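You operate a simulated robot arm through the tools that you are given. There is no shell and no other tool. Be economical: measure what you need, move in short steps, check, and stop when the job is done.

Carry out the task below with a simulated robot arm. There is one attempt and no reset: what you move stays moved.

## Task
Grip the long bolt, try both yellow-banded rings and take it out.
Fine: vice tight till the green pin shows; run each ring on till it binds or is fully on the thread, and lay it back; slacken the vice and stand the bolt head down on the table. Set down upright: long black bolt.

Only the result counts: the job must be done as asked and must still hold three seconds after the hand-in. Knocking over, shifting, dropping, spilling or breaking anything else fails it.

## Robot
A 7-joint arm with a two-finger parallel gripper, fixed in place. Base frame: the origin is at the foot of the arm, x ahead of it, y to its left, z up; the work surface is at about z = 0. Units: m, rad, N and s.
With the tool pointing down near the work surface it reaches from about 0.24 to 0.62 m from the base axis. Its first joint turns from -1.152 to 1.152 rad. Payload 2.6 kg.
The tool frame sits at the grasp point between the pads (the TCP): z along the fingers, y along the line on which they close. The tips reach 0.03 m beyond it. Largest opening 0.094 m; finger width 0.028, thickness 0.01; the body of the gripper, 0.05 by 0.096 m, starts 0.055 m behind the TCP.
Orientation is that of the tool frame in the base frame, as a unit quaternion [x, y, z, w]. With the fingers straight down and closing along the base's y, the tool's x points along the base's -x, its y along +y and its z along -z.

## Interface
- The arm moves only by the tool drive_tool. Its argument "motion" is a list of rows, each an object of numbers (a shift or turn left out is 0, a gripper value left out holds the last): "x", "y", "z": the shift along the tool's x, y, z in m; "ax", "ay", "az": the turn, a rotation vector about the tool's x, y, z in rad; "claw": the opening, from 0 (shut) to 1 (fully open). In form: [{"x": .., "y": .., "z": .., "ax": .., "ay": .., "az": .., "claw": ..}, ...]. A call has 1 to 12 rows; each row shifts and turns the commanded pose from where the row before left it, along the tool's axes as they then stand. Each row takes 0.2 s and may step no farther than 0.05 m and 0.15 rad from the row before; otherwise, or with a gripper value out of range, the whole call is refused. A pose out of reach is approached as far as the arm can. The call stops where the force on the tool passes 70 N (or 10 N more than at its start, if that is more) or the arm is blocked; 0.2 s more then pass. The fingers move at their own pace (about 0.072 m/s each) and stop on an object; they squeeze with about 40 N. The grip force told is the motor's: it shows also when the fingers shut on nothing. Time passes only in rows, and 0.2 s behind the last, so rows that do not move let the fingers close. It gives the time, the measured TCP pose, the force on the tool (base axes), the opening and the grip force at its end, in the units of the frame above (readings bear some noise), with the torque about the TCP (base axes, N m) and any sound that the robot's microphone picked up.
- Cameras (640 x 400 px; columns grow to the right, rows downward): "scene" is fixed at [0.0201, 0.4213, 0.5788]; the picture's right is [-0.91, -0.42, 0.00], its down [-0.24, 0.51, -0.83] and it looks along [0.35, -0.75, -0.56] (base axes); focal length 214 px, centre (320, 200). "wrist" rides on the gripper at [0.076, 0.014, -0.103] in the tool frame; the picture's right is [-0.18, 0.98, 0.00], its down [-0.75, -0.14, -0.64] and it looks along [-0.63, -0.12, 0.77] (tool axes); focal length 243 px, centre (320, 200).
- camera(camera): a new picture of that camera. No time passes.
- locate(camera, pixels): for up to 12 pixels [column, row] of the newest picture of that camera ("zoom" is the newest enlarged one), the place [x, y, z] in the base frame of the surface seen there, good to about 0.002 m, but the place of the scene camera against the robot may be out by one fixed shift of up to 0.018 m in any direction. No time passes.
- close_up(camera, box): a new picture of the part [left, top, right, bottom] of that camera's present view, enlarged. No time passes.
- job_done(): hands the job in; it is judged then, once.

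Go step by step. Measure first, check grasps and placings, and put right what went wrong. The budget is 80 turns and 34 pictures, counting those below and the enlarged ones. Unless the task says otherwise, let go and move clear before handing in.

The tools are called after "Call:" as a command line: name --argument value ..., lists and objects as JSON in quotes. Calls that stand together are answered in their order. drive_tool: Moves the arm, as the interface text tells. Its arguments: {"type":"object","properties":{"motion":{"type":"array","items":{"type":"object","properties":{"x":{"type":"number"},"y":{"type":"number"},"z":{"type":"number"},"ax":{"type":"number"},"ay":{"type":"number"},"az":{"type":"number"},"claw":{"type":"number"}}}}},"required":["motion"]} The other tools are called the same way: camera (camera) takes a picture; locate (camera, pixels) gives the place of the surface under pixels of a picture; close_up (camera, box) takes an enlarged picture of a part of a camera's view; job_done () hands the job in.

At the start:

```text
clock: 0.0
tool_pos: [0.2808, 0.0894, 0.4644]
ee_rot: [0.0, 1.0, 0.0, 0.0]
force: [-0.1, -1.0, 0.2]
torque: [-0.02, 0.01, -0.01]
width: 0.094
grasp_force: 0.0
```

scene: 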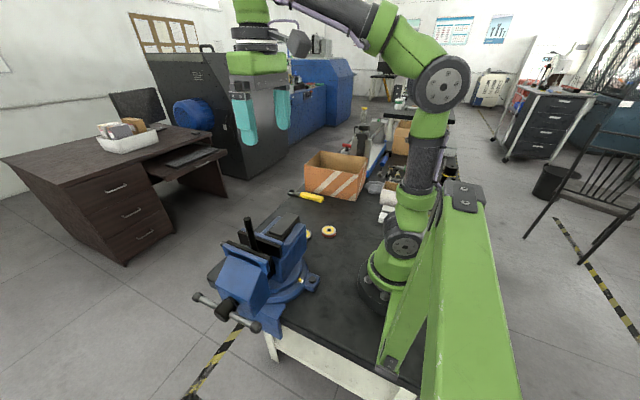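
wrist: 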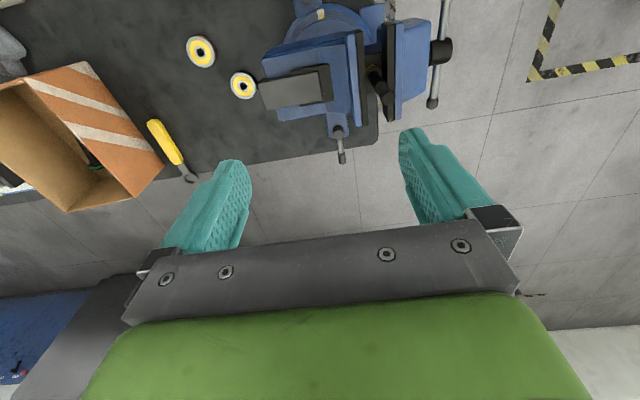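

The scene shows the blue vice around (260,260) with a black bolt near (250,230) and rings near (328,231) and (308,235). I'll enlarge both views.

Call:
close_up --camera "scene" --box '[180, 180, 370, 350]'

Call:
close_up --camera "wrist" --box '[160, 0, 480, 200]'

```text
2.35 times, centred on (275, 265) of scene
```

zoom: 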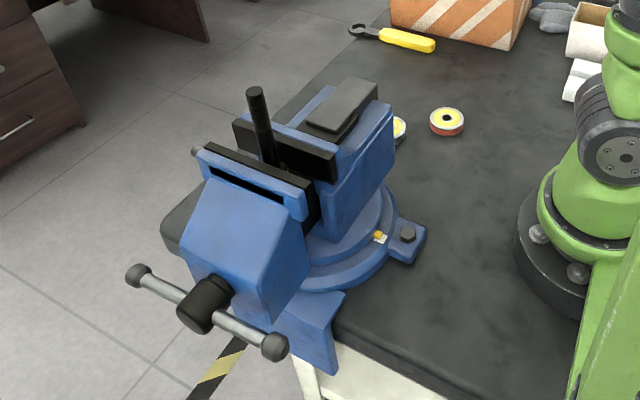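

```text
2.00 times, centred on (320, 100) of wrist
```

zoom: 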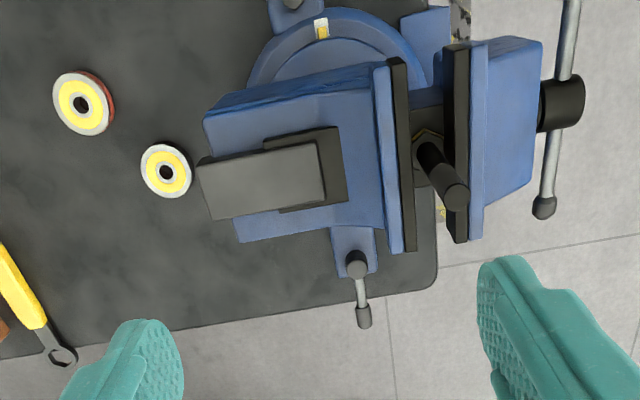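

The bolt stands between the open jaws (zoom 440,170), and the T-bar sits at the far right (545,200). I'll locate the key parts.

Call:
locate --camera "zoom" --pixels '[[454, 196], [425, 150], [405, 150], [462, 150], [570, 30], [544, 207], [562, 105], [545, 105], [82, 103], [166, 172], [100, 95], [357, 263]]'

Call:
locate --camera "zoom" --pixels '[[364, 320], [430, 130], [425, 185], [500, 100], [320, 28], [265, 180], [300, 100], [60, 180], [60, 103], [107, 103], [142, 172], [190, 172]]'

Call:
camera --camera "scene"

Call:
locate --camera "scene" --pixels '[[247, 219], [197, 297], [257, 327], [225, 310], [329, 230], [235, 303], [252, 240], [301, 280], [329, 229]]'

```text
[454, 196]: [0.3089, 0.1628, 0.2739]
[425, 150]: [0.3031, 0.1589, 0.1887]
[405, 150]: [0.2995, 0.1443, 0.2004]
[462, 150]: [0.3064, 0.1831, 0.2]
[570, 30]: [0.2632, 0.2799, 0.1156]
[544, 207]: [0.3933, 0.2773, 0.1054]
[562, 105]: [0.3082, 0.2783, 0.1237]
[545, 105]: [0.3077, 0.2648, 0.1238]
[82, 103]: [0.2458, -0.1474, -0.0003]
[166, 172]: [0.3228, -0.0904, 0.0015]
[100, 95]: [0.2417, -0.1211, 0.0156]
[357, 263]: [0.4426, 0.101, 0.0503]
```

```text
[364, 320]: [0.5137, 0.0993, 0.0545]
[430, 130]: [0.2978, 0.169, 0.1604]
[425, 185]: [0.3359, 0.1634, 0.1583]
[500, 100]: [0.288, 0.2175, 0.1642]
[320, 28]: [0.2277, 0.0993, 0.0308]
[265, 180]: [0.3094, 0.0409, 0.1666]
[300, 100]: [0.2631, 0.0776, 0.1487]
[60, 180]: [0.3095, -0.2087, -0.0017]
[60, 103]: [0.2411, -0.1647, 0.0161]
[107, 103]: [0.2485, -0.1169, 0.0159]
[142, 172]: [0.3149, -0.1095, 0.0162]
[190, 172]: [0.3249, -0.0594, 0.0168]
```

```text
29 pictures are left
```

scene: 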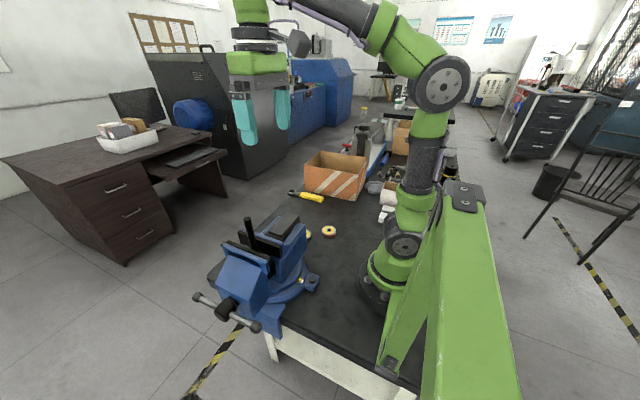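

```text
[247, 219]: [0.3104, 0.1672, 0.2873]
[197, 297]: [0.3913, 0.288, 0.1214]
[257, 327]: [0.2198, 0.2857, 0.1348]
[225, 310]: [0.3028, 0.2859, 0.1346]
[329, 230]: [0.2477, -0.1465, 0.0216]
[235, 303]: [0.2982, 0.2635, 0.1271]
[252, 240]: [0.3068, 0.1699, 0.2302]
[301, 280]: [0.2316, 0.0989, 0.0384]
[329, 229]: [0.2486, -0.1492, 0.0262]
```

Bar end is near (0.393, 0.278, 0.107), the spindle axis near x=0.307, and the bolt tip at (0.309, 0.163, 0.274). I'll move above the +x bar end and look.

Call:
drive_tool --motion '[{"x": -0.0178, "y": 0.038, "claw": 0.6}, {"x": -0.0178, "y": 0.038}, {"x": -0.0178, "y": 0.038}, {"x": -0.0178, "y": 0.038}, {"x": -0.0178, "y": 0.038}, {"z": 0.045}, {"z": 0.045}, {"z": 0.045}, {"z": 0.045}]'

Call:
camera --camera "wrist"

```text
clock: 2.0
tool_pos: [0.3401, 0.2196, 0.2843]
ee_rot: [0.0, 1.0, 0.001, 0.0]
force: [-0.3, 0.9, 0.1]
torque: [-0.02, -0.04, -0.02]
width: 0.0564
grasp_force: 0.0
out of reach, approached as far as the arm can: row 4, 5
```

```text
28 pictures are left
```

wrist: 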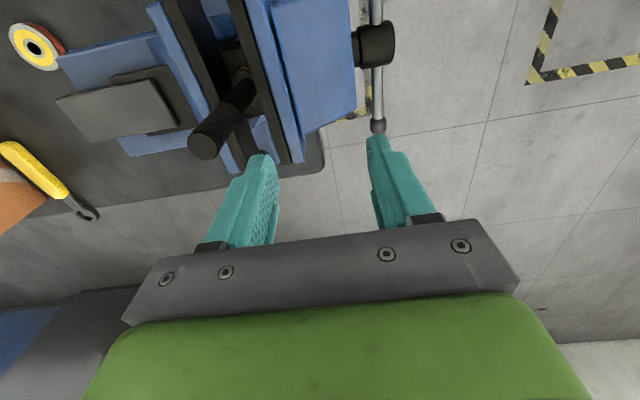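

The arm stopped at (0.340, 0.220) because the target was out of reach at that height; it should reach when lower. I'll continue towards the bar end.

Call:
drive_tool --motion '[{"x": -0.01, "y": 0.02, "z": 0.02}, {"x": -0.01, "y": 0.02, "z": 0.02}, {"x": -0.01, "y": 0.019, "z": 0.02}]'

Call:
camera --camera "wrist"

```text
clock: 2.8
tool_pos: [0.3748, 0.2782, 0.223]
ee_rot: [0.0, 1.0, 0.001, 0.0]
force: [0.8, 0.2, 0.6]
torque: [0.0, 0.01, -0.02]
width: 0.0565
grasp_force: 0.1
```

```text
27 pictures are left
```

wrist: 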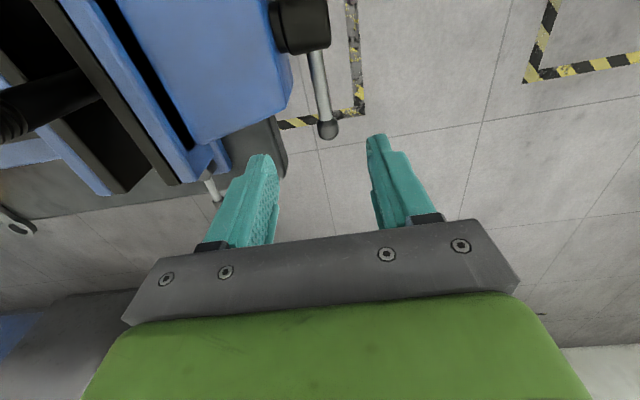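

Call:
locate --camera "wrist" --pixels '[[327, 129], [319, 80], [323, 100], [316, 60], [326, 25], [300, 20], [276, 25], [300, 50], [200, 60], [290, 60]]'

```text
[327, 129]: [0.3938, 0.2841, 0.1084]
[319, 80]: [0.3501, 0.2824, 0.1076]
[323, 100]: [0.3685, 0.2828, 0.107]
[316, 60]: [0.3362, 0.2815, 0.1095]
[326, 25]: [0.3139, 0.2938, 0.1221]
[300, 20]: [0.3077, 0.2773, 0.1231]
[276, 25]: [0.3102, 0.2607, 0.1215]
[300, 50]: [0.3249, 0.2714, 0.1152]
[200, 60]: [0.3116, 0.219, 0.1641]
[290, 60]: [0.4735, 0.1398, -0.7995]
```

The bar runs at y≈0.282 with its top at z≈0.108. I'll descend to grip it near the end.

Call:
drive_tool --motion '[{"x": 0.003, "y": 0.004, "z": 0.04}, {"z": 0.04}, {"z": 0.024}, {"claw": 0.0}, {}, {}]'

```text
clock: 3.3
tool_pos: [0.3691, 0.2858, 0.1804]
ee_rot: [0.005, 1.0, 0.008, 0.008]
force: [-5.4, -6.9, 8.1]
torque: [-0.59, 0.26, -0.1]
width: 0.0601
grasp_force: 3.1
stopped in row 2: the force on the tool passed its limit at 122 N (the readings are from after the stop); the commanded pose is now the measured one
```

Something was hit at z≈0.18 (tips at about 0.15). I'll back up and look.

Call:
drive_tool --motion '[{"z": -0.02}]'

Call:
camera --camera "wrist"

Call:
close_up --camera "scene" --box '[150, 160, 350, 350]'

```text
clock: 3.7
tool_pos: [0.3694, 0.2877, 0.2003]
ee_rot: [0.003, 1.0, 0.009, 0.008]
force: [-0.1, 0.4, 0.8]
torque: [0.01, 0.0, -0.04]
width: 0.0563
grasp_force: 0.0
```

```text
26 pictures are left
```

wrist: 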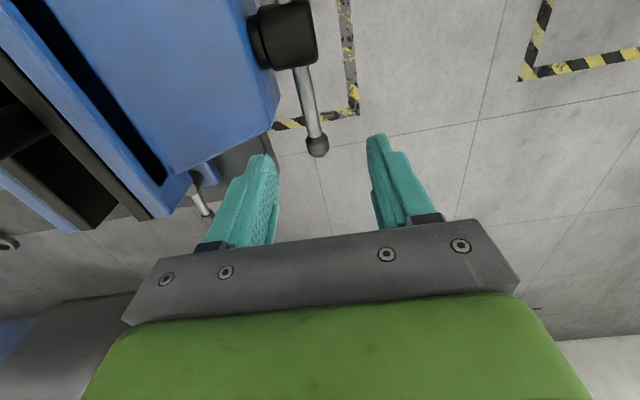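

```text
2.11 times, centred on (250, 255) of scene
```

zoom: 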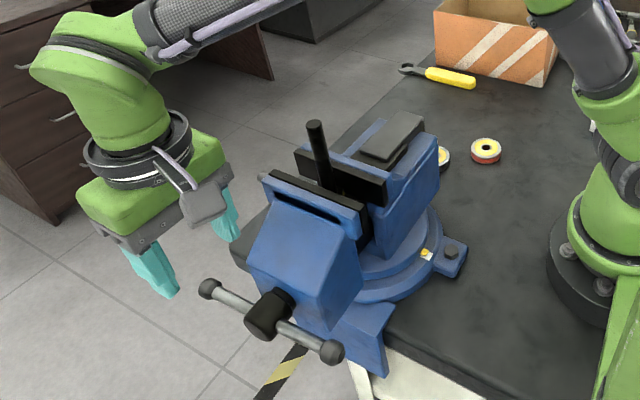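

The left fingertip probably landed on the movable jaw's edge (wrist 270,100). I'll locate that edge.

Call:
locate --camera "wrist" --pixels '[[268, 90], [272, 105], [255, 75], [240, 125], [200, 155], [178, 168], [247, 40], [225, 60], [317, 148], [305, 95], [260, 118]]'

```text
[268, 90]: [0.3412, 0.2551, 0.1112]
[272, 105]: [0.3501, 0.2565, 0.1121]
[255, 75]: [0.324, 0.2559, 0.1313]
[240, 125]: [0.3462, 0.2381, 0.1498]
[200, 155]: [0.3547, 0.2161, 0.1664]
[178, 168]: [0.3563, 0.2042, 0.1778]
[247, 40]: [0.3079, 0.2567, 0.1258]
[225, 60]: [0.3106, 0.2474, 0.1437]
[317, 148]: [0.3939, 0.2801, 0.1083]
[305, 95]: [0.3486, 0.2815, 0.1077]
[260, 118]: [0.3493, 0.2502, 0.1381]
```

The jaw side is at x≈0.357, so I'll shift out to x≈0.383, use a narrower opening, fix the slight tilt and go down again.

Call:
drive_tool --motion '[{"x": -0.0136, "y": -0.0057, "ax": 0.018, "ay": 0.016, "az": -0.006, "claw": 0.32}, {}, {"z": 0.04}, {"z": 0.02}, {"z": 0.02}, {}]'

Call:
camera --camera "wrist"

```text
clock: 5.1
tool_pos: [0.3812, 0.2819, 0.1207]
ee_rot: [0.001, 1.0, 0.0, -0.001]
force: [0.7, -0.1, 0.1]
torque: [-0.01, 0.0, 0.0]
width: 0.03
grasp_force: 0.0
```

```text
24 pictures are left
```

wrist: 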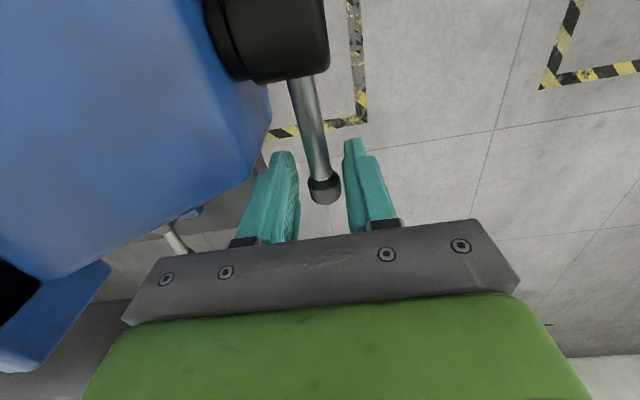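

The bar end sits between the fingers (wrist 325,185). I'll close and try 30° of the arc in the tightening direction (this end up).

Call:
drive_tool --motion '[{"claw": 0}, {}, {}, {"x": 0.0025, "z": -0.0192}, {"x": 0.0074, "z": -0.01785}, {}]'

```text
clock: 6.5
tool_pos: [0.3705, 0.2804, 0.1545]
ee_rot: [0.002, 1.0, -0.002, -0.004]
force: [-8.1, -11.0, -20.8]
torque: [-0.31, -0.46, -0.14]
width: 0.0124
grasp_force: 45.1
```

Resistance is mild (−21 N in z) and the bar is pulling towards −y, so the jaw is closing. I'll continue to 90° with a little −y.

Call:
drive_tool --motion '[{"x": 0.01176, "y": -0.001, "z": -0.01533}, {"x": 0.01533, "y": -0.001, "z": -0.01176}, {"x": 0.01785, "y": -0.001, "z": -0.0074}, {"x": 0.0192, "y": -0.001, "z": -0.0025}, {}]'

```text
clock: 7.7
tool_pos: [0.3069, 0.2775, 0.196]
ee_rot: [0.001, 1.0, 0.0, 0.0]
force: [0.1, 0.0, -0.6]
torque: [0.03, -0.02, -0.01]
width: 0.0
grasp_force: 32.6
```

The width reads 0, so the bar slipped out. I'll look.

Call:
camera --camera "wrist"

```text
23 pictures are left
```

wrist: 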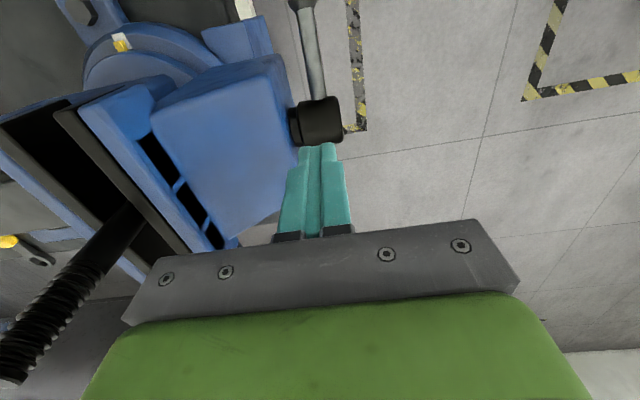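

Call:
locate --camera "wrist" --pixels '[[302, 3], [310, 40], [315, 75], [320, 105], [322, 95], [110, 110], [75, 110], [320, 130], [120, 42]]'

```text
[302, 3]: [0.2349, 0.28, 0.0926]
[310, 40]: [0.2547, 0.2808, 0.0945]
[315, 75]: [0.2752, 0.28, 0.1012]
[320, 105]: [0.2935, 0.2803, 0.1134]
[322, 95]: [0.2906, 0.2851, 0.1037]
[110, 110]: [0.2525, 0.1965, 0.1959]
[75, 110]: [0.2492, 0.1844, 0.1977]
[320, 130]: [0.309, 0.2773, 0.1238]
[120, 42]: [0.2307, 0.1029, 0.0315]
```

The bar only turned about 15° before it slid out (far end at 0.235, 0.28, 0.09). I'll push it with closed fingers instead, first turning the hand 90° so its narrow side faces the jaw.

Call:
drive_tool --motion '[{"z": -0.01, "claw": 0}, {"az": 0.1428}, {"az": 0.1428}, {"az": 0.1428}, {"az": 0.1428}, {"az": 0.1428}, {"az": 0.1428}, {"az": 0.1428}, {"az": 0.1428}, {"az": 0.1428}, {"az": 0.1428}, {"az": 0.1428}]'

```text
clock: 10.3
tool_pos: [0.308, 0.2776, 0.2038]
ee_rot: [0.708, 0.706, 0.0, 0.001]
force: [0.3, 1.1, -0.1]
torque: [0.01, -0.02, 0.01]
width: 0.0
grasp_force: 33.3
```

Orientation is right (tool x now along +y). I'll move over the −x end and push it down to about 60°.

Call:
drive_tool --motion '[{"y": -0.038, "x": 0.003}, {"y": -0.038, "x": 0.003}, {"z": 0.04}, {"z": 0.04}, {"y": 0.0027, "z": 0.0098}, {"y": 0.0027, "z": 0.0098}, {"y": 0.0042, "z": 0.0078}, {"y": 0.0053, "z": 0.0067}, {"y": 0.006, "z": 0.0062}, {"y": 0.0069, "z": 0.0053}, {}]'

Call:
camera --camera "wrist"

```text
clock: 12.3
tool_pos: [0.2476, 0.2835, 0.0902]
ee_rot: [0.712, 0.702, -0.001, -0.004]
force: [-2.0, -2.9, 7.0]
torque: [-0.15, -0.21, -0.14]
width: 0.0002
grasp_force: 32.9
stopped in row 9: the force on the tool passed its limit at 91 N (the readings are from after the stop); the commanded pose is now the measured one
```

```text
22 pictures are left
```

wrist: 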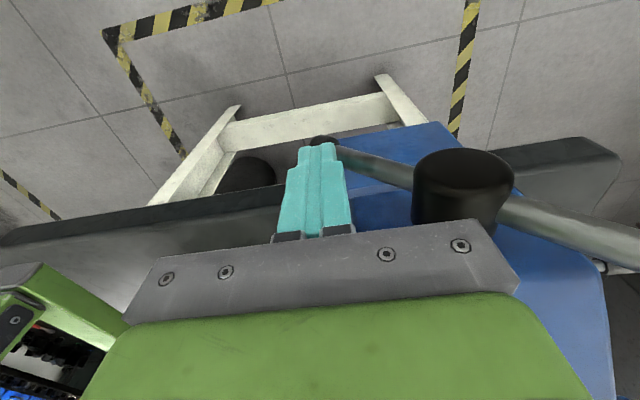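

Call:
locate --camera "wrist" --pixels '[[323, 140], [365, 160], [400, 175], [530, 215], [600, 240], [465, 175], [390, 135], [430, 140], [250, 170], [450, 255]]'

Call:
close_up --camera "scene" --box '[150, 180, 350, 350]'

```text
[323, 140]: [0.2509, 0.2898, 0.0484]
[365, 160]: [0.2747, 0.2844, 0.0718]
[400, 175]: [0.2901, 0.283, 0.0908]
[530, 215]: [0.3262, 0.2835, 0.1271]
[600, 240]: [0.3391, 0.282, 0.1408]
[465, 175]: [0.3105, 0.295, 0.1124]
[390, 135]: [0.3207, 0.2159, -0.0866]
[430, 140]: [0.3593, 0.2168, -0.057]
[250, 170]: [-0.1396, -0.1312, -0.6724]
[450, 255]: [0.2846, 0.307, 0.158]
```

```text
2.35 times, centred on (250, 265) of scene
```

zoom: 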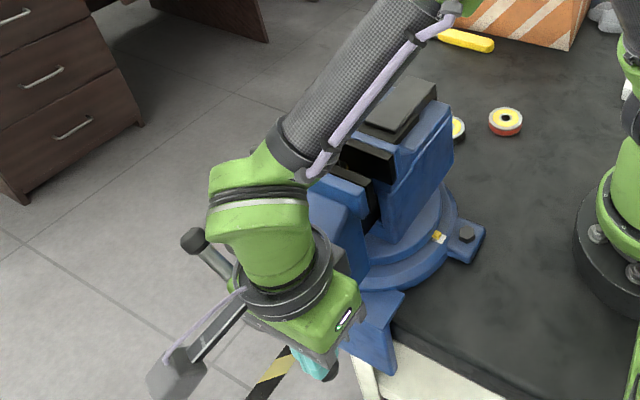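

The bar is now at about 47° (0.275,0.072 to 0.339,0.141), so pushing works. Next I'll push the upper end over the top and down, a half turn in one go.

Call:
drive_tool --motion '[{"y": 0.0024, "z": -0.0495}, {"y": 0.015, "z": -0.046}, {"y": 0.035, "z": -0.035}, {"y": 0.048, "z": -0.009}, {"y": 0.048, "z": 0.006}, {"y": 0.006, "z": 0.041}, {"y": -0.032, "z": -0.002}, {"y": -0.035, "z": -0.008}, {"y": -0.046, "z": 0.002}, {"y": -0.026, "z": 0.022}, {"y": -0.022, "z": 0.032}, {"y": -0.0037, "z": 0.0347}]'

```text
clock: 14.1
tool_pos: [0.3659, 0.2785, 0.2007]
ee_rot: [0.712, 0.702, 0.024, 0.009]
force: [0.6, -0.3, 0.4]
torque: [0.02, 0.02, 0.0]
width: 0.0
grasp_force: 33.0
stopped in row 8: the force on the tool passed its limit at 76 N (the readings are from after the stop); the commanded pose is now the measured one
```

Call:
camera --camera "wrist"

```text
20 pictures are left
```

wrist: 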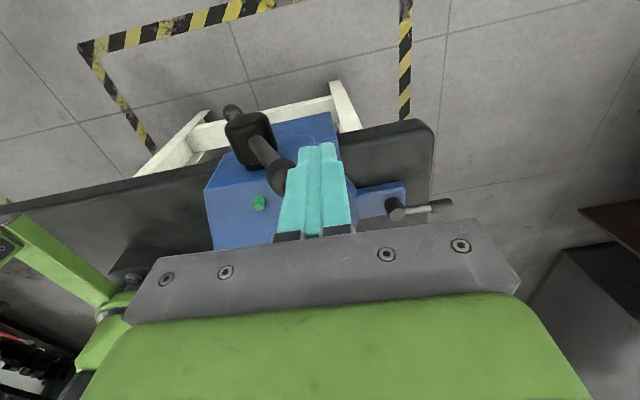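

A green pin now shows on the jaw's back face (wrist 259,203), and the bar is resisting hard. I'll check the jaws and bolt.

Call:
close_up --camera "wrist" --box '[180, 90, 340, 250]'

Call:
drive_tool --motion '[{"y": 0.03, "z": -0.01}, {"y": 0.02, "z": -0.045}, {"z": -0.048, "ay": 0.0}, {"x": -0.03, "z": -0.03}]'

Call:
close_up --camera "scene" --box '[180, 180, 350, 340]'

```text
2.50 times, centred on (260, 170) of wrist
```

zoom: 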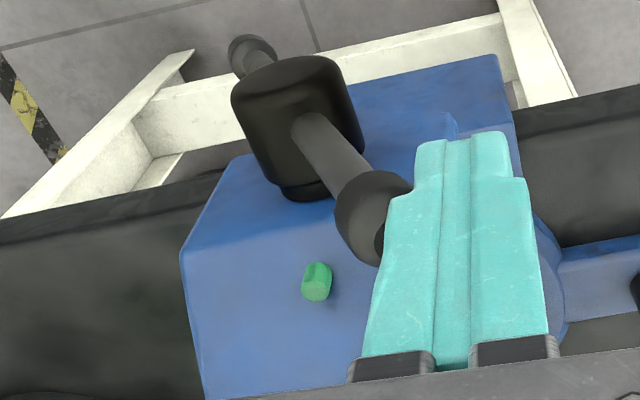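

```text
clock: 15.1
tool_pos: [0.4113, 0.2483, 0.337]
ee_rot: [0.711, 0.702, 0.025, 0.01]
force: [0.2, -0.9, 0.0]
torque: [0.0, -0.03, 0.01]
width: 0.0
grasp_force: 32.7
```

```text
2.50 times, centred on (265, 260) of scene
```

zoom: 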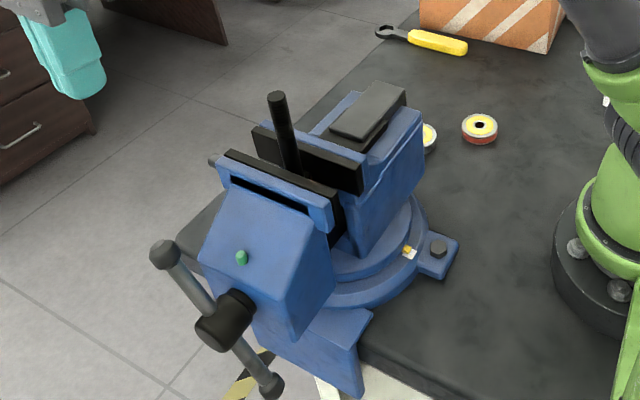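

The vice is tight and the green pin is out. Next I'll level the tool and move over near the rings.

Call:
drive_tool --motion '[{"ax": 0.05, "ay": -0.021, "az": -0.013, "claw": 0.8}, {"x": -0.0429, "y": -0.0187}, {"x": -0.0429, "y": -0.0187}, {"x": -0.0429, "y": -0.0187}, {"x": -0.0429, "y": -0.0187}, {"x": -0.0429, "y": -0.0187}, {"x": -0.0429, "y": -0.0187}, {"x": -0.0429, "y": -0.0187}, {"z": 0.045}, {"z": 0.045}, {"z": 0.045}]'

Call:
camera --camera "wrist"

```text
clock: 17.4
tool_pos: [0.2769, -0.052, 0.2022]
ee_rot: [0.708, 0.706, 0.0, 0.001]
force: [0.3, -0.4, 0.1]
torque: [0.01, -0.04, 0.02]
width: 0.0754
grasp_force: 0.0
```

```text
17 pictures are left
```

wrist: 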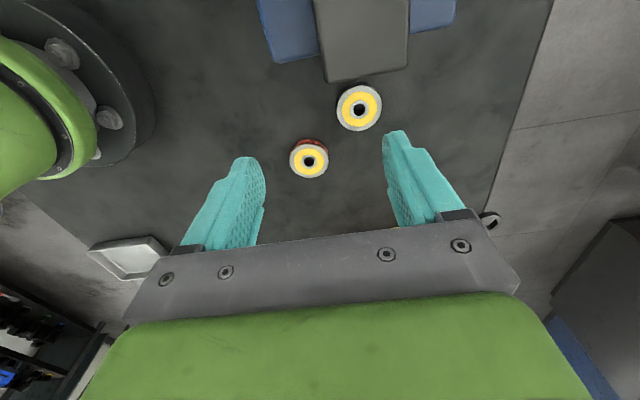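

Call:
locate --camera "wrist" --pixels '[[309, 161], [292, 160], [326, 160], [309, 145], [309, 176], [359, 109], [339, 108], [380, 108], [359, 88], [359, 130], [309, 140], [345, 150]]'

```text
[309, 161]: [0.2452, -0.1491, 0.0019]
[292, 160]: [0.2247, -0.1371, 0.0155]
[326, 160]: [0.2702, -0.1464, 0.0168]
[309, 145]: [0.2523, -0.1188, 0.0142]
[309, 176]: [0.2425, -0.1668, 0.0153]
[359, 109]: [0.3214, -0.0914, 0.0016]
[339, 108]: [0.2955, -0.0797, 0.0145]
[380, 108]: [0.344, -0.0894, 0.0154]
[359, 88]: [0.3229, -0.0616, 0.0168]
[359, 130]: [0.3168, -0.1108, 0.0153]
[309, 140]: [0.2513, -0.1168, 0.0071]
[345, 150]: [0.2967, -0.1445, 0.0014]
```

Ring B centre is (0.320, −0.086) and ring A is (0.2475, −0.143); both have outer diameter ≈0.048 and height 0.016. I'll go above B and unwind the wrist for a long forward stroke.

Call:
drive_tool --motion '[{"x": -0.017, "y": 0.0215, "claw": 0.7}, {"x": -0.017, "y": 0.0215}, {"az": -0.15}, {"az": -0.15}, {"az": -0.15}, {"az": -0.15}, {"az": -0.15}, {"az": -0.15}, {"az": -0.15}, {"az": -0.15}, {"az": -0.15}, {"az": -0.15}]'

Call:
drive_tool --motion '[{"az": -0.15}, {"az": -0.15}, {"az": -0.15}, {"az": -0.15}, {"az": -0.15}, {"az": -0.15}, {"az": -0.15}, {"az": -0.15}, {"az": -0.15}, {"az": -0.15}, {"az": -0.1416}, {}]'

```text
clock: 20.1
tool_pos: [0.3195, -0.0872, 0.2018]
ee_rot: [0.037, 0.999, -0.001, 0.0]
force: [-0.3, 0.9, -0.5]
torque: [-0.01, 0.02, 0.0]
width: 0.0659
grasp_force: 0.1
```

```text
clock: 22.6
tool_pos: [0.3204, -0.0873, 0.2012]
ee_rot: [-0.707, 0.707, 0.0, -0.001]
force: [0.5, 0.1, 0.0]
torque: [-0.02, 0.01, 0.02]
width: 0.0658
grasp_force: 0.0
```

Now at az −90° over ring B; descending to grip it.

Call:
drive_tool --motion '[{"z": 0.045}, {"z": 0.045}, {"z": 0.045}, {"z": 0.032}, {"claw": 0}, {}, {}, {}, {}]'

```text
clock: 24.6
tool_pos: [0.32, -0.0861, 0.0347]
ee_rot: [-0.705, 0.709, 0.0, -0.001]
force: [0.5, 0.4, 0.0]
torque: [0.01, -0.01, 0.01]
width: 0.0515
grasp_force: 39.8
```

Ring B is gripped (width 0.0515). I'll lift it, carry it towards the bolt and stop short to measure the bolt top.

Call:
drive_tool --motion '[{"z": -0.05}, {"z": -0.05}, {"z": -0.05}, {"z": -0.05}, {"z": -0.05}, {"z": -0.045}, {"x": -0.0465}, {"x": -0.0465}, {"x": -0.0465}, {"x": -0.0465, "y": 0.011}, {}]'

Call:
camera --camera "wrist"

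```text
clock: 27.1
tool_pos: [0.3094, 0.1002, 0.3284]
ee_rot: [-0.705, 0.709, 0.001, 0.0]
force: [-0.1, -0.7, -2.2]
torque: [0.0, -0.02, -0.03]
width: 0.0515
grasp_force: 39.6
```

```text
16 pictures are left
```

wrist: 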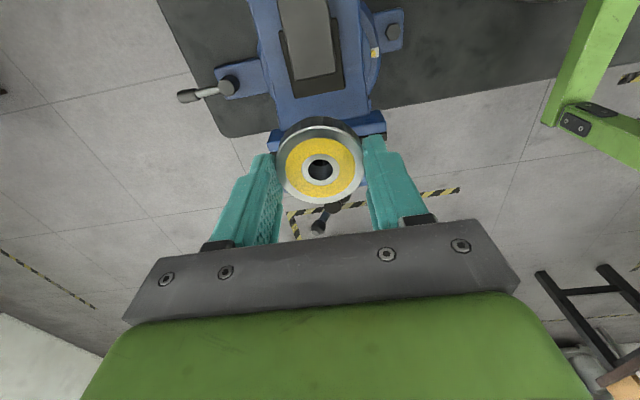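

The ring hides the bolt. I'll move past it at height so that it appears above the ring in the picture.

Call:
drive_tool --motion '[{"z": -0.012, "x": -0.03}, {"x": -0.04}, {"x": -0.03}, {}]'

Call:
camera --camera "wrist"

```text
clock: 28.1
tool_pos: [0.3086, 0.1996, 0.3411]
ee_rot: [-0.705, 0.709, 0.0, 0.0]
force: [0.4, 0.1, -1.0]
torque: [-0.01, -0.03, -0.05]
width: 0.052
grasp_force: 39.8
```

```text
15 pictures are left
```

wrist: 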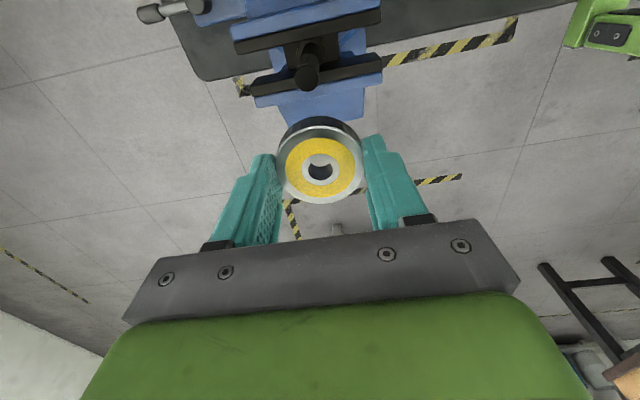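

Call:
close_up --camera "wrist" --box '[260, 30, 380, 210]'

```text
2.22 times, centred on (320, 120) of wrist
```

zoom: 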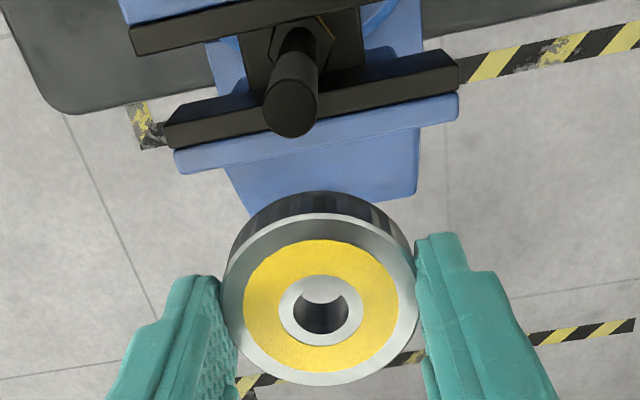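

Call:
locate --camera "zoom" --pixels '[[290, 108], [268, 108], [313, 108], [290, 90], [290, 130], [321, 383], [321, 216], [225, 300], [417, 300], [286, 312], [356, 312], [321, 345]]'

```text
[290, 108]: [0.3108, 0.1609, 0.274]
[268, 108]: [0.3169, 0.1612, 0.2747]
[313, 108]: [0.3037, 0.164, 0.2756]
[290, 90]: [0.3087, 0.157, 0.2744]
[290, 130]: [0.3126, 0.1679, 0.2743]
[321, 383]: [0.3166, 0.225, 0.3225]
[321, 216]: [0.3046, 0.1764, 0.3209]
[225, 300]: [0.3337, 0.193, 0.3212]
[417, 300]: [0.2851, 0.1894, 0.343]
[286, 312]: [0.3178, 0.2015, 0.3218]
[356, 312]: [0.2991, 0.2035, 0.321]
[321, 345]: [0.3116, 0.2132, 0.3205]
```

Bolt top is at (0.3105, 0.162, 0.2745), diameter ≈0.014; the ring centre is about (0.3095, 0.2013) with its bottom at TCP−0.036. I'll align the ring over the bolt and lower it to just above contact, then press lightly.

Call:
drive_tool --motion '[{"x": 0.02, "y": -0.001}, {"x": 0.0193}, {}, {"z": 0.015}, {"z": 0.012}, {"z": 0.003}, {"z": 0.002}, {}]'

```text
clock: 29.9
tool_pos: [0.3106, 0.1618, 0.3094]
ee_rot: [-0.705, 0.709, -0.001, 0.001]
force: [-6.8, 2.4, 25.7]
torque: [0.11, 0.43, -0.06]
width: 0.0514
grasp_force: 40.1
```

Contact at 25 N, and the torque suggests the ring sits slightly too far to +x. I'll nudge it and start turning clockwise.

Call:
drive_tool --motion '[{"z": -0.001, "y": 0.001}, {"az": 0.1}, {"az": 0.1}, {"az": 0.1}, {"az": 0.1}, {"az": 0.1}, {"az": 0.1}, {}]'

```text
clock: 31.6
tool_pos: [0.3108, 0.1576, 0.3091]
ee_rot: [-0.463, 0.887, 0.0, -0.003]
force: [-3.8, 2.3, -0.2]
torque: [0.1, 0.15, 0.04]
width: 0.0512
grasp_force: 40.1
```

The vertical load vanished at the same height, so the thread may be catching. I'll keep turning and watch z.

Call:
drive_tool --motion '[{"az": 0.15}, {"az": 0.15}, {"az": 0.15}, {"az": 0.15}, {"az": 0.15}, {"az": 0.15}, {}]'

```text
clock: 33.2
tool_pos: [0.3099, 0.1594, 0.3092]
ee_rot: [-0.033, 0.999, 0.0, 0.0]
force: [0.0, 1.4, 1.3]
torque: [0.08, 0.02, 0.03]
width: 0.0514
grasp_force: 40.3
```

Call:
drive_tool --motion '[{"z": 0.002, "az": 0.1}, {"z": 0.001, "az": 0.1}, {"z": 0.001, "az": 0.15}, {"az": 0.15}, {"az": 0.15}, {"az": 0.15}, {}]'

```text
clock: 34.9
tool_pos: [0.3086, 0.1596, 0.3062]
ee_rot: [0.359, 0.933, 0.0, 0.0]
force: [-1.9, 3.6, 20.3]
torque: [0.29, -0.02, 0.02]
width: 0.0514
grasp_force: 40.4
```

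Height dropped to 0.306 under 20 N; turning further with light downward feed.

Call:
drive_tool --motion '[{"az": 0.15}, {"az": 0.15}, {"az": 0.15}, {"az": 0.15}, {"az": 0.15}, {"az": 0.15}, {"az": 0.0}]'

```text
clock: 36.5
tool_pos: [0.3106, 0.1587, 0.3068]
ee_rot: [0.729, 0.684, 0.001, 0.0]
force: [-2.8, 14.6, 14.1]
torque: [0.52, 0.07, 0.12]
width: 0.0516
grasp_force: 39.8
```

Lateral force is now +15 N in y, so I'll look at the seating.

Call:
close_up --camera "wrist" --box '[240, 90, 400, 220]'

```text
3.08 times, centred on (320, 155) of wrist
```

zoom: 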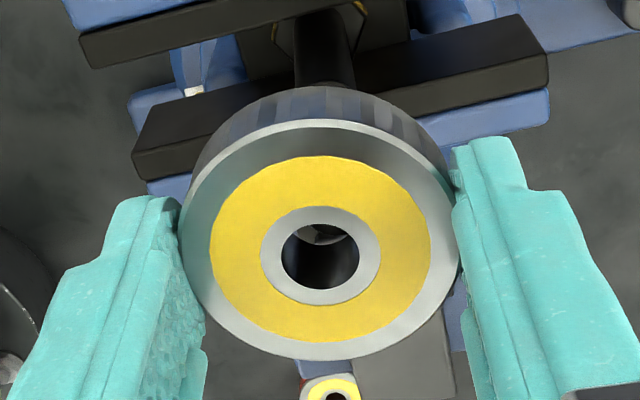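

Call:
locate --camera "zoom" --pixels '[[262, 255], [381, 255], [320, 207], [320, 304], [320, 358], [320, 122], [180, 240], [462, 240], [320, 265], [300, 70], [355, 70], [328, 45]]'

```text
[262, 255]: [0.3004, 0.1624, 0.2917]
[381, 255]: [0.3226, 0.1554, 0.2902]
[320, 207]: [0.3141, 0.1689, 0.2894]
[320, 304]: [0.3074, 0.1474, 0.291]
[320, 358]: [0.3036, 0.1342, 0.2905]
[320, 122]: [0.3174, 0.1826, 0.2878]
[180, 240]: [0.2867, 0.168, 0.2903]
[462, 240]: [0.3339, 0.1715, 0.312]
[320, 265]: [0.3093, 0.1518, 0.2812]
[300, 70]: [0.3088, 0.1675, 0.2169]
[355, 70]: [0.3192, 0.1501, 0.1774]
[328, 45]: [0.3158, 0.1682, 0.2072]
```

The ring (centre ≈0.311, 0.1585, top 0.290) still rests on the bolt tip, which is at about (0.311, 0.1615). I'll lift slightly, shift +y 3 mm and press again.

Call:
drive_tool --motion '[{"z": -0.005}, {"x": 0.003}, {}, {"z": 0.003}, {"z": 0.002}, {"z": 0.001}, {}]'

```text
clock: 38.0
tool_pos: [0.3088, 0.1627, 0.3059]
ee_rot: [0.728, 0.685, 0.0, 0.002]
force: [2.1, -1.4, 5.4]
torque: [0.01, -0.08, -0.02]
width: 0.0517
grasp_force: 40.1
```

Load is now light and centred. I'll try turning on from here with slight feed.

Call:
drive_tool --motion '[{"y": 0.001, "z": 0.001}, {"az": 0.15}, {"az": 0.15}, {"az": 0.15}, {"az": 0.15}, {"az": 0.15}, {"az": 0.15}, {"az": 0.15}, {"az": 0.15}, {}]'

```text
clock: 40.2
tool_pos: [0.3113, 0.1623, 0.3036]
ee_rot: [0.988, 0.153, -0.002, 0.001]
force: [8.0, 9.7, -3.8]
torque: [0.88, -1.02, -0.05]
width: 0.0516
grasp_force: 40.0
```

z fell to 0.3036 with a slight downward pull, so the thread has caught. Continuing with a little feed.

Call:
drive_tool --motion '[{"z": 0.0007, "az": 0.15}, {"z": 0.0003, "az": 0.15}, {"z": 0.0003, "az": 0.15}, {"z": 0.0003, "az": 0.15}, {"z": 0.0003, "az": 0.15}, {"z": 0.0003, "az": 0.15}, {}]'

```text
clock: 41.9
tool_pos: [0.3951, 0.1383, 0.3323]
ee_rot: [0.964, -0.266, -0.007, 0.001]
force: [-0.8, 0.3, -0.4]
torque: [0.0, -0.01, 0.01]
width: 0.0
grasp_force: 33.0
out of reach, approached as far as the arm can: row 2, 3, 4, 5, 6
```

The wrist limit made the arm deviate and it let go of the ring (width 0). I'll see where the ring is.

Call:
close_up --camera "scene" --box '[180, 170, 370, 340]'

```text
2.35 times, centred on (275, 255) of scene
```

zoom: 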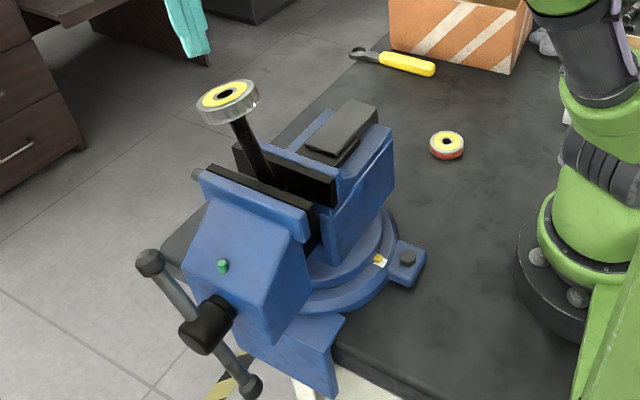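

The ring is on the bolt, but the bolt may lean. I'll measure.

Call:
locate --camera "zoom" --pixels '[[222, 95], [200, 105], [257, 92], [225, 82], [232, 112], [240, 125], [252, 148], [262, 168], [270, 185], [223, 266]]'

Call:
camera --camera "wrist"

```text
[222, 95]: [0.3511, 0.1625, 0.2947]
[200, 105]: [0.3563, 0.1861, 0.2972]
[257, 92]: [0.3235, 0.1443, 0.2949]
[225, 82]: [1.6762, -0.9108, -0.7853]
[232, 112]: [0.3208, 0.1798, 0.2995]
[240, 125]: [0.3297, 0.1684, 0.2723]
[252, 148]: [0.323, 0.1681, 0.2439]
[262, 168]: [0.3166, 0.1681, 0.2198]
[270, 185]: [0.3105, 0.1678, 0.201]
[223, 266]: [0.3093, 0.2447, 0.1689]
```

```text
11 pictures are left
```

wrist: 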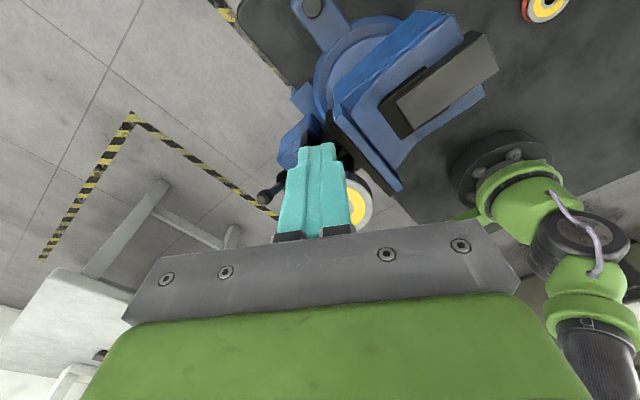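

The bolt leans about 15° towards +x (0.3105 at z 0.20, 0.33 at z 0.27). I'll unwind the wrist, then grip the ring along x and set it straight.

Call:
drive_tool --motion '[{"z": -0.03}, {"az": -0.15}, {"az": -0.15}, {"az": -0.15}, {"az": -0.15}, {"az": -0.15}, {"az": -0.15}, {"az": -0.15}, {"az": -0.15}, {"az": -0.15}, {"az": -0.15}, {"az": -0.15}]'

Call:
drive_tool --motion '[{"az": -0.15}, {"az": -0.15}, {"az": -0.15}, {"az": -0.15}, {"az": -0.15}, {"az": -0.15}, {"az": -0.15}, {"az": -0.15}, {"az": -0.15}, {"az": -0.15}, {"az": -0.15}, {"az": -0.15}]'

Call:
drive_tool --motion '[{"az": -0.15, "claw": 1}, {"az": -0.15}, {"az": -0.15}, {"az": -0.15}, {"az": -0.15}, {"az": -0.15}, {"az": -0.15}, {"az": -0.15}, {"az": -0.15}, {"az": -0.15}, {"az": -0.15}, {}]'

```text
clock: 44.5
tool_pos: [0.3949, 0.1369, 0.3612]
ee_rot: [0.849, 0.529, -0.004, -0.002]
force: [-0.5, 0.0, -0.4]
torque: [-0.01, 0.01, 0.01]
width: 0.0003
grasp_force: 33.3
```

```text
clock: 47.0
tool_pos: [0.3948, 0.1374, 0.3621]
ee_rot: [0.114, 0.993, -0.001, -0.005]
force: [0.6, 0.3, 0.0]
torque: [-0.01, 0.0, -0.02]
width: 0.0002
grasp_force: 33.6
```

```text
clock: 49.6
tool_pos: [0.3938, 0.138, 0.3625]
ee_rot: [-0.651, 0.759, 0.003, -0.004]
force: [0.0, 0.6, -0.9]
torque: [0.01, 0.0, 0.0]
width: 0.094
grasp_force: 0.0
```

Now I'll lower over the ring with the fingers wide along x and close on it.

Call:
drive_tool --motion '[{"ax": 0.01, "az": -0.145}, {"x": -0.012, "y": 0.034}, {"x": -0.012, "y": 0.034}, {"z": 0.03}, {"z": 0.03}, {}, {"claw": 0}, {}, {}, {}]'

```text
clock: 51.9
tool_pos: [0.3296, 0.161, 0.3019]
ee_rot: [-0.704, 0.71, 0.0, 0.001]
force: [8.8, -4.8, 17.6]
torque: [-0.57, -0.28, 0.03]
width: 0.0546
grasp_force: 40.7
```

Ring gripped (width 0.0546, tilted). I'll move it −x on a small arc to set the bolt upright.

Call:
drive_tool --motion '[{"y": 0.004, "z": -0.0009}, {"y": 0.004, "z": -0.0008}, {"y": 0.004, "z": -0.0006}, {"y": 0.004, "z": -0.0004}, {"y": 0.003, "z": -0.0003}, {}]'

Call:
camera --camera "scene"

```text
clock: 53.2
tool_pos: [0.3084, 0.1616, 0.3055]
ee_rot: [-0.704, 0.71, -0.001, -0.001]
force: [11.5, -0.3, -0.2]
torque: [0.12, -1.3, -0.02]
width: 0.0528
grasp_force: 39.9
```

```text
10 pictures are left
```

scene: 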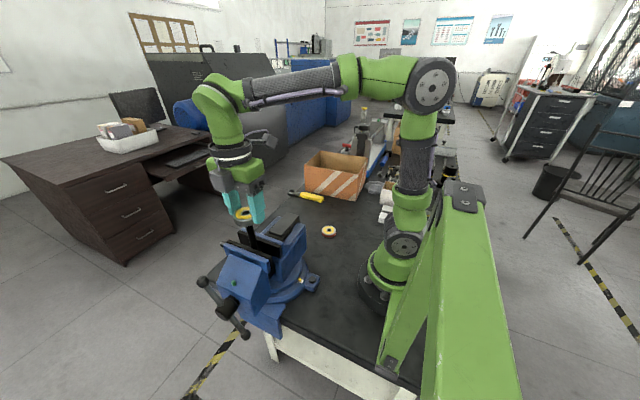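

Call:
locate --camera "scene" --pixels '[[246, 225], [248, 230], [249, 234], [250, 238], [252, 242], [243, 215]]'

```text
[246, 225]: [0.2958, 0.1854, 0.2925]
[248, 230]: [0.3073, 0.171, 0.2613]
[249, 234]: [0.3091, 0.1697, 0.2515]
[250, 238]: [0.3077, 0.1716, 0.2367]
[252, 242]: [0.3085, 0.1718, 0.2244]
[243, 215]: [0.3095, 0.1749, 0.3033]
```

The bolt is upright again (x≈0.308 all along the shaft). I'll re-centre the grip and carry on turning.

Call:
drive_tool --motion '[{"claw": 0.75}, {"y": -0.002}, {}, {"claw": 0}, {}, {}, {"az": 0.15}, {"az": 0.15}, {"az": 0.15}, {"az": 0.15}, {"az": 0.15}, {}]'

```text
clock: 55.9
tool_pos: [0.3105, 0.162, 0.3046]
ee_rot: [-0.395, 0.918, 0.001, -0.002]
force: [1.6, 5.5, -15.5]
torque: [0.72, -0.13, 0.0]
width: 0.0527
grasp_force: 39.9
```

The thread pulls the tool down (−15 N), so it's engaged. Continuing with feed.

Call:
drive_tool --motion '[{"z": 0.001}, {"z": 0.0003, "az": 0.15}, {"z": 0.0003, "az": 0.15}, {"z": 0.0003, "az": 0.15}, {"z": 0.0003, "az": 0.15}, {"z": 0.0003, "az": 0.15}, {"z": 0.0003, "az": 0.15}, {}]'

```text
clock: 57.6
tool_pos: [0.3094, 0.1602, 0.3016]
ee_rot: [0.045, 0.999, 0.0, -0.001]
force: [-0.3, 9.8, -15.0]
torque: [0.81, 0.08, 0.06]
width: 0.0529
grasp_force: 39.6
```

Call:
drive_tool --motion '[{"y": 0.0015, "z": 0.001}, {"z": 0.0003, "az": 0.15}, {"z": 0.0003, "az": 0.15}, {"z": 0.0003, "az": 0.15}, {"z": 0.0003, "az": 0.15}, {"z": 0.0003, "az": 0.15}, {"z": 0.0003, "az": 0.15}, {"z": 0.0003, "az": 0.15}, {"z": 0.0003, "az": 0.15}, {}]'

```text
clock: 59.9
tool_pos: [0.3112, 0.1635, 0.299]
ee_rot: [0.6, 0.8, 0.001, 0.0]
force: [-0.7, 10.3, 1.9]
torque: [1.0, 0.08, -0.03]
width: 0.0528
grasp_force: 40.1
```

Call:
drive_tool --motion '[{"z": 0.0002, "az": 0.15}, {"z": 0.0002, "az": 0.15}, {"z": 0.0002, "az": 0.15}, {"z": 0.0002, "az": 0.15}, {"z": 0.0002, "az": 0.15}, {"z": 0.0002, "az": 0.15}, {"z": 0.0002, "az": 0.15}, {"z": 0.0002, "az": 0.15}, {}]'

```text
clock: 61.9
tool_pos: [0.3111, 0.163, 0.2964]
ee_rot: [0.947, 0.322, -0.001, 0.001]
force: [6.7, 8.1, -14.2]
torque: [0.74, -0.71, -0.01]
width: 0.0526
grasp_force: 40.3
```

Feed is about 2 mm per radian with no binding yet. I'll release, unwind, regrip and turn on in one sequence.

Call:
drive_tool --motion '[{"z": 0.001, "claw": 0.75}, {}, {"az": -0.15}, {"az": -0.15}, {"az": -0.15}, {"az": -0.15}, {"az": -0.15}, {"az": -0.15}, {"az": -0.15}, {"az": -0.15}, {"az": -0.15}, {"az": -0.15}]'

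Call:
drive_tool --motion '[{"az": -0.15}, {"az": -0.15}, {"az": -0.15}, {"az": -0.15}, {"az": -0.15}, {"az": -0.15}, {"az": -0.15}, {"az": -0.15}, {"az": -0.15}, {"az": -0.15}, {"az": -0.15}, {"az": -0.15}]'

Call:
drive_tool --motion '[{"az": -0.15}, {"az": -0.15}, {"az": -0.15}, {"az": -0.15}, {"az": -0.1}, {}]'

```text
clock: 64.5
tool_pos: [0.31, 0.1613, 0.2957]
ee_rot: [0.472, 0.881, -0.001, 0.0]
force: [-0.2, 0.0, 0.6]
torque: [0.02, -0.01, -0.02]
width: 0.0705
grasp_force: 0.0
```

```text
clock: 67.0
tool_pos: [0.3117, 0.1626, 0.2955]
ee_rot: [-0.397, 0.918, 0.0, 0.0]
force: [-0.7, -0.5, 0.5]
torque: [-0.02, 0.01, -0.01]
width: 0.0704
grasp_force: 0.1
```

```text
clock: 68.5
tool_pos: [0.3105, 0.1638, 0.296]
ee_rot: [-0.686, 0.727, -0.001, 0.0]
force: [0.4, 0.2, -0.6]
torque: [0.02, 0.0, 0.02]
width: 0.0706
grasp_force: 0.1
```

Unwound to −87° and clear of the ring. Closing and turning on.

Call:
drive_tool --motion '[{"x": 0.001, "claw": 0}, {}, {}, {"z": 0.0003, "az": 0.15}, {"z": 0.0003, "az": 0.15}, {"z": 0.0003, "az": 0.15}, {"z": 0.0003, "az": 0.15}, {"z": 0.0003, "az": 0.15}, {"z": 0.0003, "az": 0.15}, {"z": 0.0003, "az": 0.15}, {"z": 0.0003, "az": 0.15}, {}]'

Call:
drive_tool --motion '[{"z": 0.0003, "az": 0.15}, {"z": 0.0003, "az": 0.15}, {"z": 0.0003, "az": 0.15}, {"z": 0.0003, "az": 0.15}, {"z": 0.0003, "az": 0.15}, {"z": 0.0003, "az": 0.15}, {"z": 0.0003, "az": 0.15}, {"z": 0.0003, "az": 0.15}, {}]'

```text
clock: 71.0
tool_pos: [0.31, 0.1614, 0.2936]
ee_rot: [-0.154, 0.988, 0.0, 0.0]
force: [3.8, 10.3, -5.7]
torque: [0.93, -0.46, -0.01]
width: 0.0517
grasp_force: 40.0
```

```text
clock: 73.0
tool_pos: [0.3103, 0.1628, 0.2909]
ee_rot: [0.431, 0.902, 0.0, -0.002]
force: [-7.7, 3.3, -0.4]
torque: [0.29, 0.88, -0.01]
width: 0.0517
grasp_force: 39.8
```

Feed matches 2 mm/rad, still free. Continuing.

Call:
drive_tool --motion '[{"z": 0.0003, "az": 0.15}, {"z": 0.0003, "az": 0.15}, {"z": 0.0003, "az": 0.15}, {"z": 0.0003, "az": 0.15}, {"z": 0.0003, "az": 0.15}, {"z": 0.0003, "az": 0.15}, {"z": 0.0003, "az": 0.15}, {"z": 0.0003, "az": 0.15}, {"z": 0.0003, "az": 0.15}, {"z": 0.0003, "az": 0.15}, {}]'

Call:
close_up --camera "scene" --box '[205, 190, 295, 260]'

```text
clock: 75.5
tool_pos: [0.3102, 0.1618, 0.2894]
ee_rot: [0.93, 0.368, -0.001, 0.0]
force: [-2.4, -1.5, -16.2]
torque: [-0.26, 0.32, 0.06]
width: 0.0517
grasp_force: 39.1
```

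```text
5.71 times, centred on (250, 225) of scene
```

zoom: 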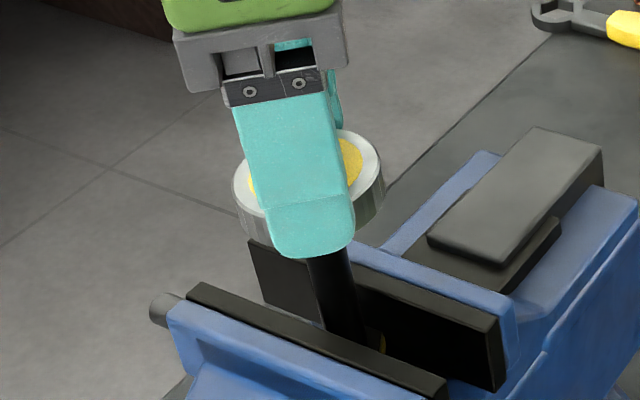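

The ring bottom is near z 0.2535, so its top is about 5 mm below the bolt tip and it is already fully on. To be sure, I'll do one more stroke and watch for a stop.

Call:
drive_tool --motion '[{"z": 0.0008, "claw": 0.75}, {}, {"az": -0.15}, {"az": -0.15}, {"az": -0.15}, {"az": -0.15}, {"az": -0.15}, {"az": -0.15}, {"az": -0.15}, {"az": -0.15}, {"az": -0.15}, {"az": -0.15}]'

Call:
drive_tool --motion '[{"az": -0.15}, {"az": -0.15}, {"az": -0.15}, {"az": -0.15}, {"az": -0.15}, {"az": -0.15}, {"az": -0.15}, {"az": -0.15}, {"az": -0.15}, {"az": -0.15}, {"az": -0.15}, {"az": -0.15}]'

Call:
drive_tool --motion '[{"az": -0.15}, {"az": -0.15}, {"az": -0.15}, {"az": -0.15}, {}, {"claw": 0}, {}, {}, {"z": 0.0003, "az": 0.15}, {"z": 0.0003, "az": 0.15}, {"z": 0.0003, "az": 0.15}, {"z": 0.0003, "az": 0.15}]'

Call:
drive_tool --motion '[{"z": 0.0003, "az": 0.15}, {"z": 0.0003, "az": 0.15}, {"z": 0.0003, "az": 0.15}, {"z": 0.0003, "az": 0.15}, {"z": 0.0003, "az": 0.15}, {"z": 0.0003, "az": 0.15}, {"z": 0.0003, "az": 0.15}, {"z": 0.0003, "az": 0.15}, {}]'

```text
clock: 78.0
tool_pos: [0.3102, 0.1612, 0.2873]
ee_rot: [0.427, 0.904, 0.0, -0.001]
force: [-0.4, 0.0, -0.6]
torque: [-0.03, 0.0, 0.03]
width: 0.0705
grasp_force: 0.1
```

```text
clock: 80.7
tool_pos: [0.3094, 0.1612, 0.2878]
ee_rot: [-0.442, 0.897, 0.0, 0.0]
force: [0.2, 0.4, 0.1]
torque: [0.02, 0.03, -0.01]
width: 0.0705
grasp_force: 0.0
```

```text
clock: 83.2
tool_pos: [0.3091, 0.1623, 0.2859]
ee_rot: [-0.44, 0.898, 0.001, -0.001]
force: [0.6, 1.6, -9.8]
torque: [0.14, 0.02, 0.04]
width: 0.0528
grasp_force: 39.4
```

```text
clock: 85.2
tool_pos: [0.3098, 0.1632, 0.2829]
ee_rot: [0.143, 0.99, 0.0, -0.001]
force: [-1.8, 10.4, -12.3]
torque: [0.93, 0.21, 0.03]
width: 0.0527
grasp_force: 39.5
```

The ring top is now about 11 mm below the tip. I'll finish this stroke, which also leaves the wrist ready to unscrew.

Call:
drive_tool --motion '[{"z": 0.0013, "az": 0.15}, {"z": 0.0003, "az": 0.15}, {"z": 0.0003, "az": 0.15}, {"z": 0.0003, "az": 0.15}, {"z": 0.0003, "az": 0.15}, {"z": 0.0003, "az": 0.15}, {"z": 0.0003, "az": 0.15}, {"z": 0.0003, "az": 0.15}, {"z": 0.0003, "az": 0.15}, {"z": 0.0003, "az": 0.15}, {"z": 0.0003, "az": 0.15}, {}]'

```text
clock: 87.8
tool_pos: [0.3102, 0.1625, 0.2798]
ee_rot: [0.825, 0.565, 0.0, -0.001]
force: [0.8, 13.3, -5.7]
torque: [0.66, -0.2, -0.01]
width: 0.0528
grasp_force: 40.7
```

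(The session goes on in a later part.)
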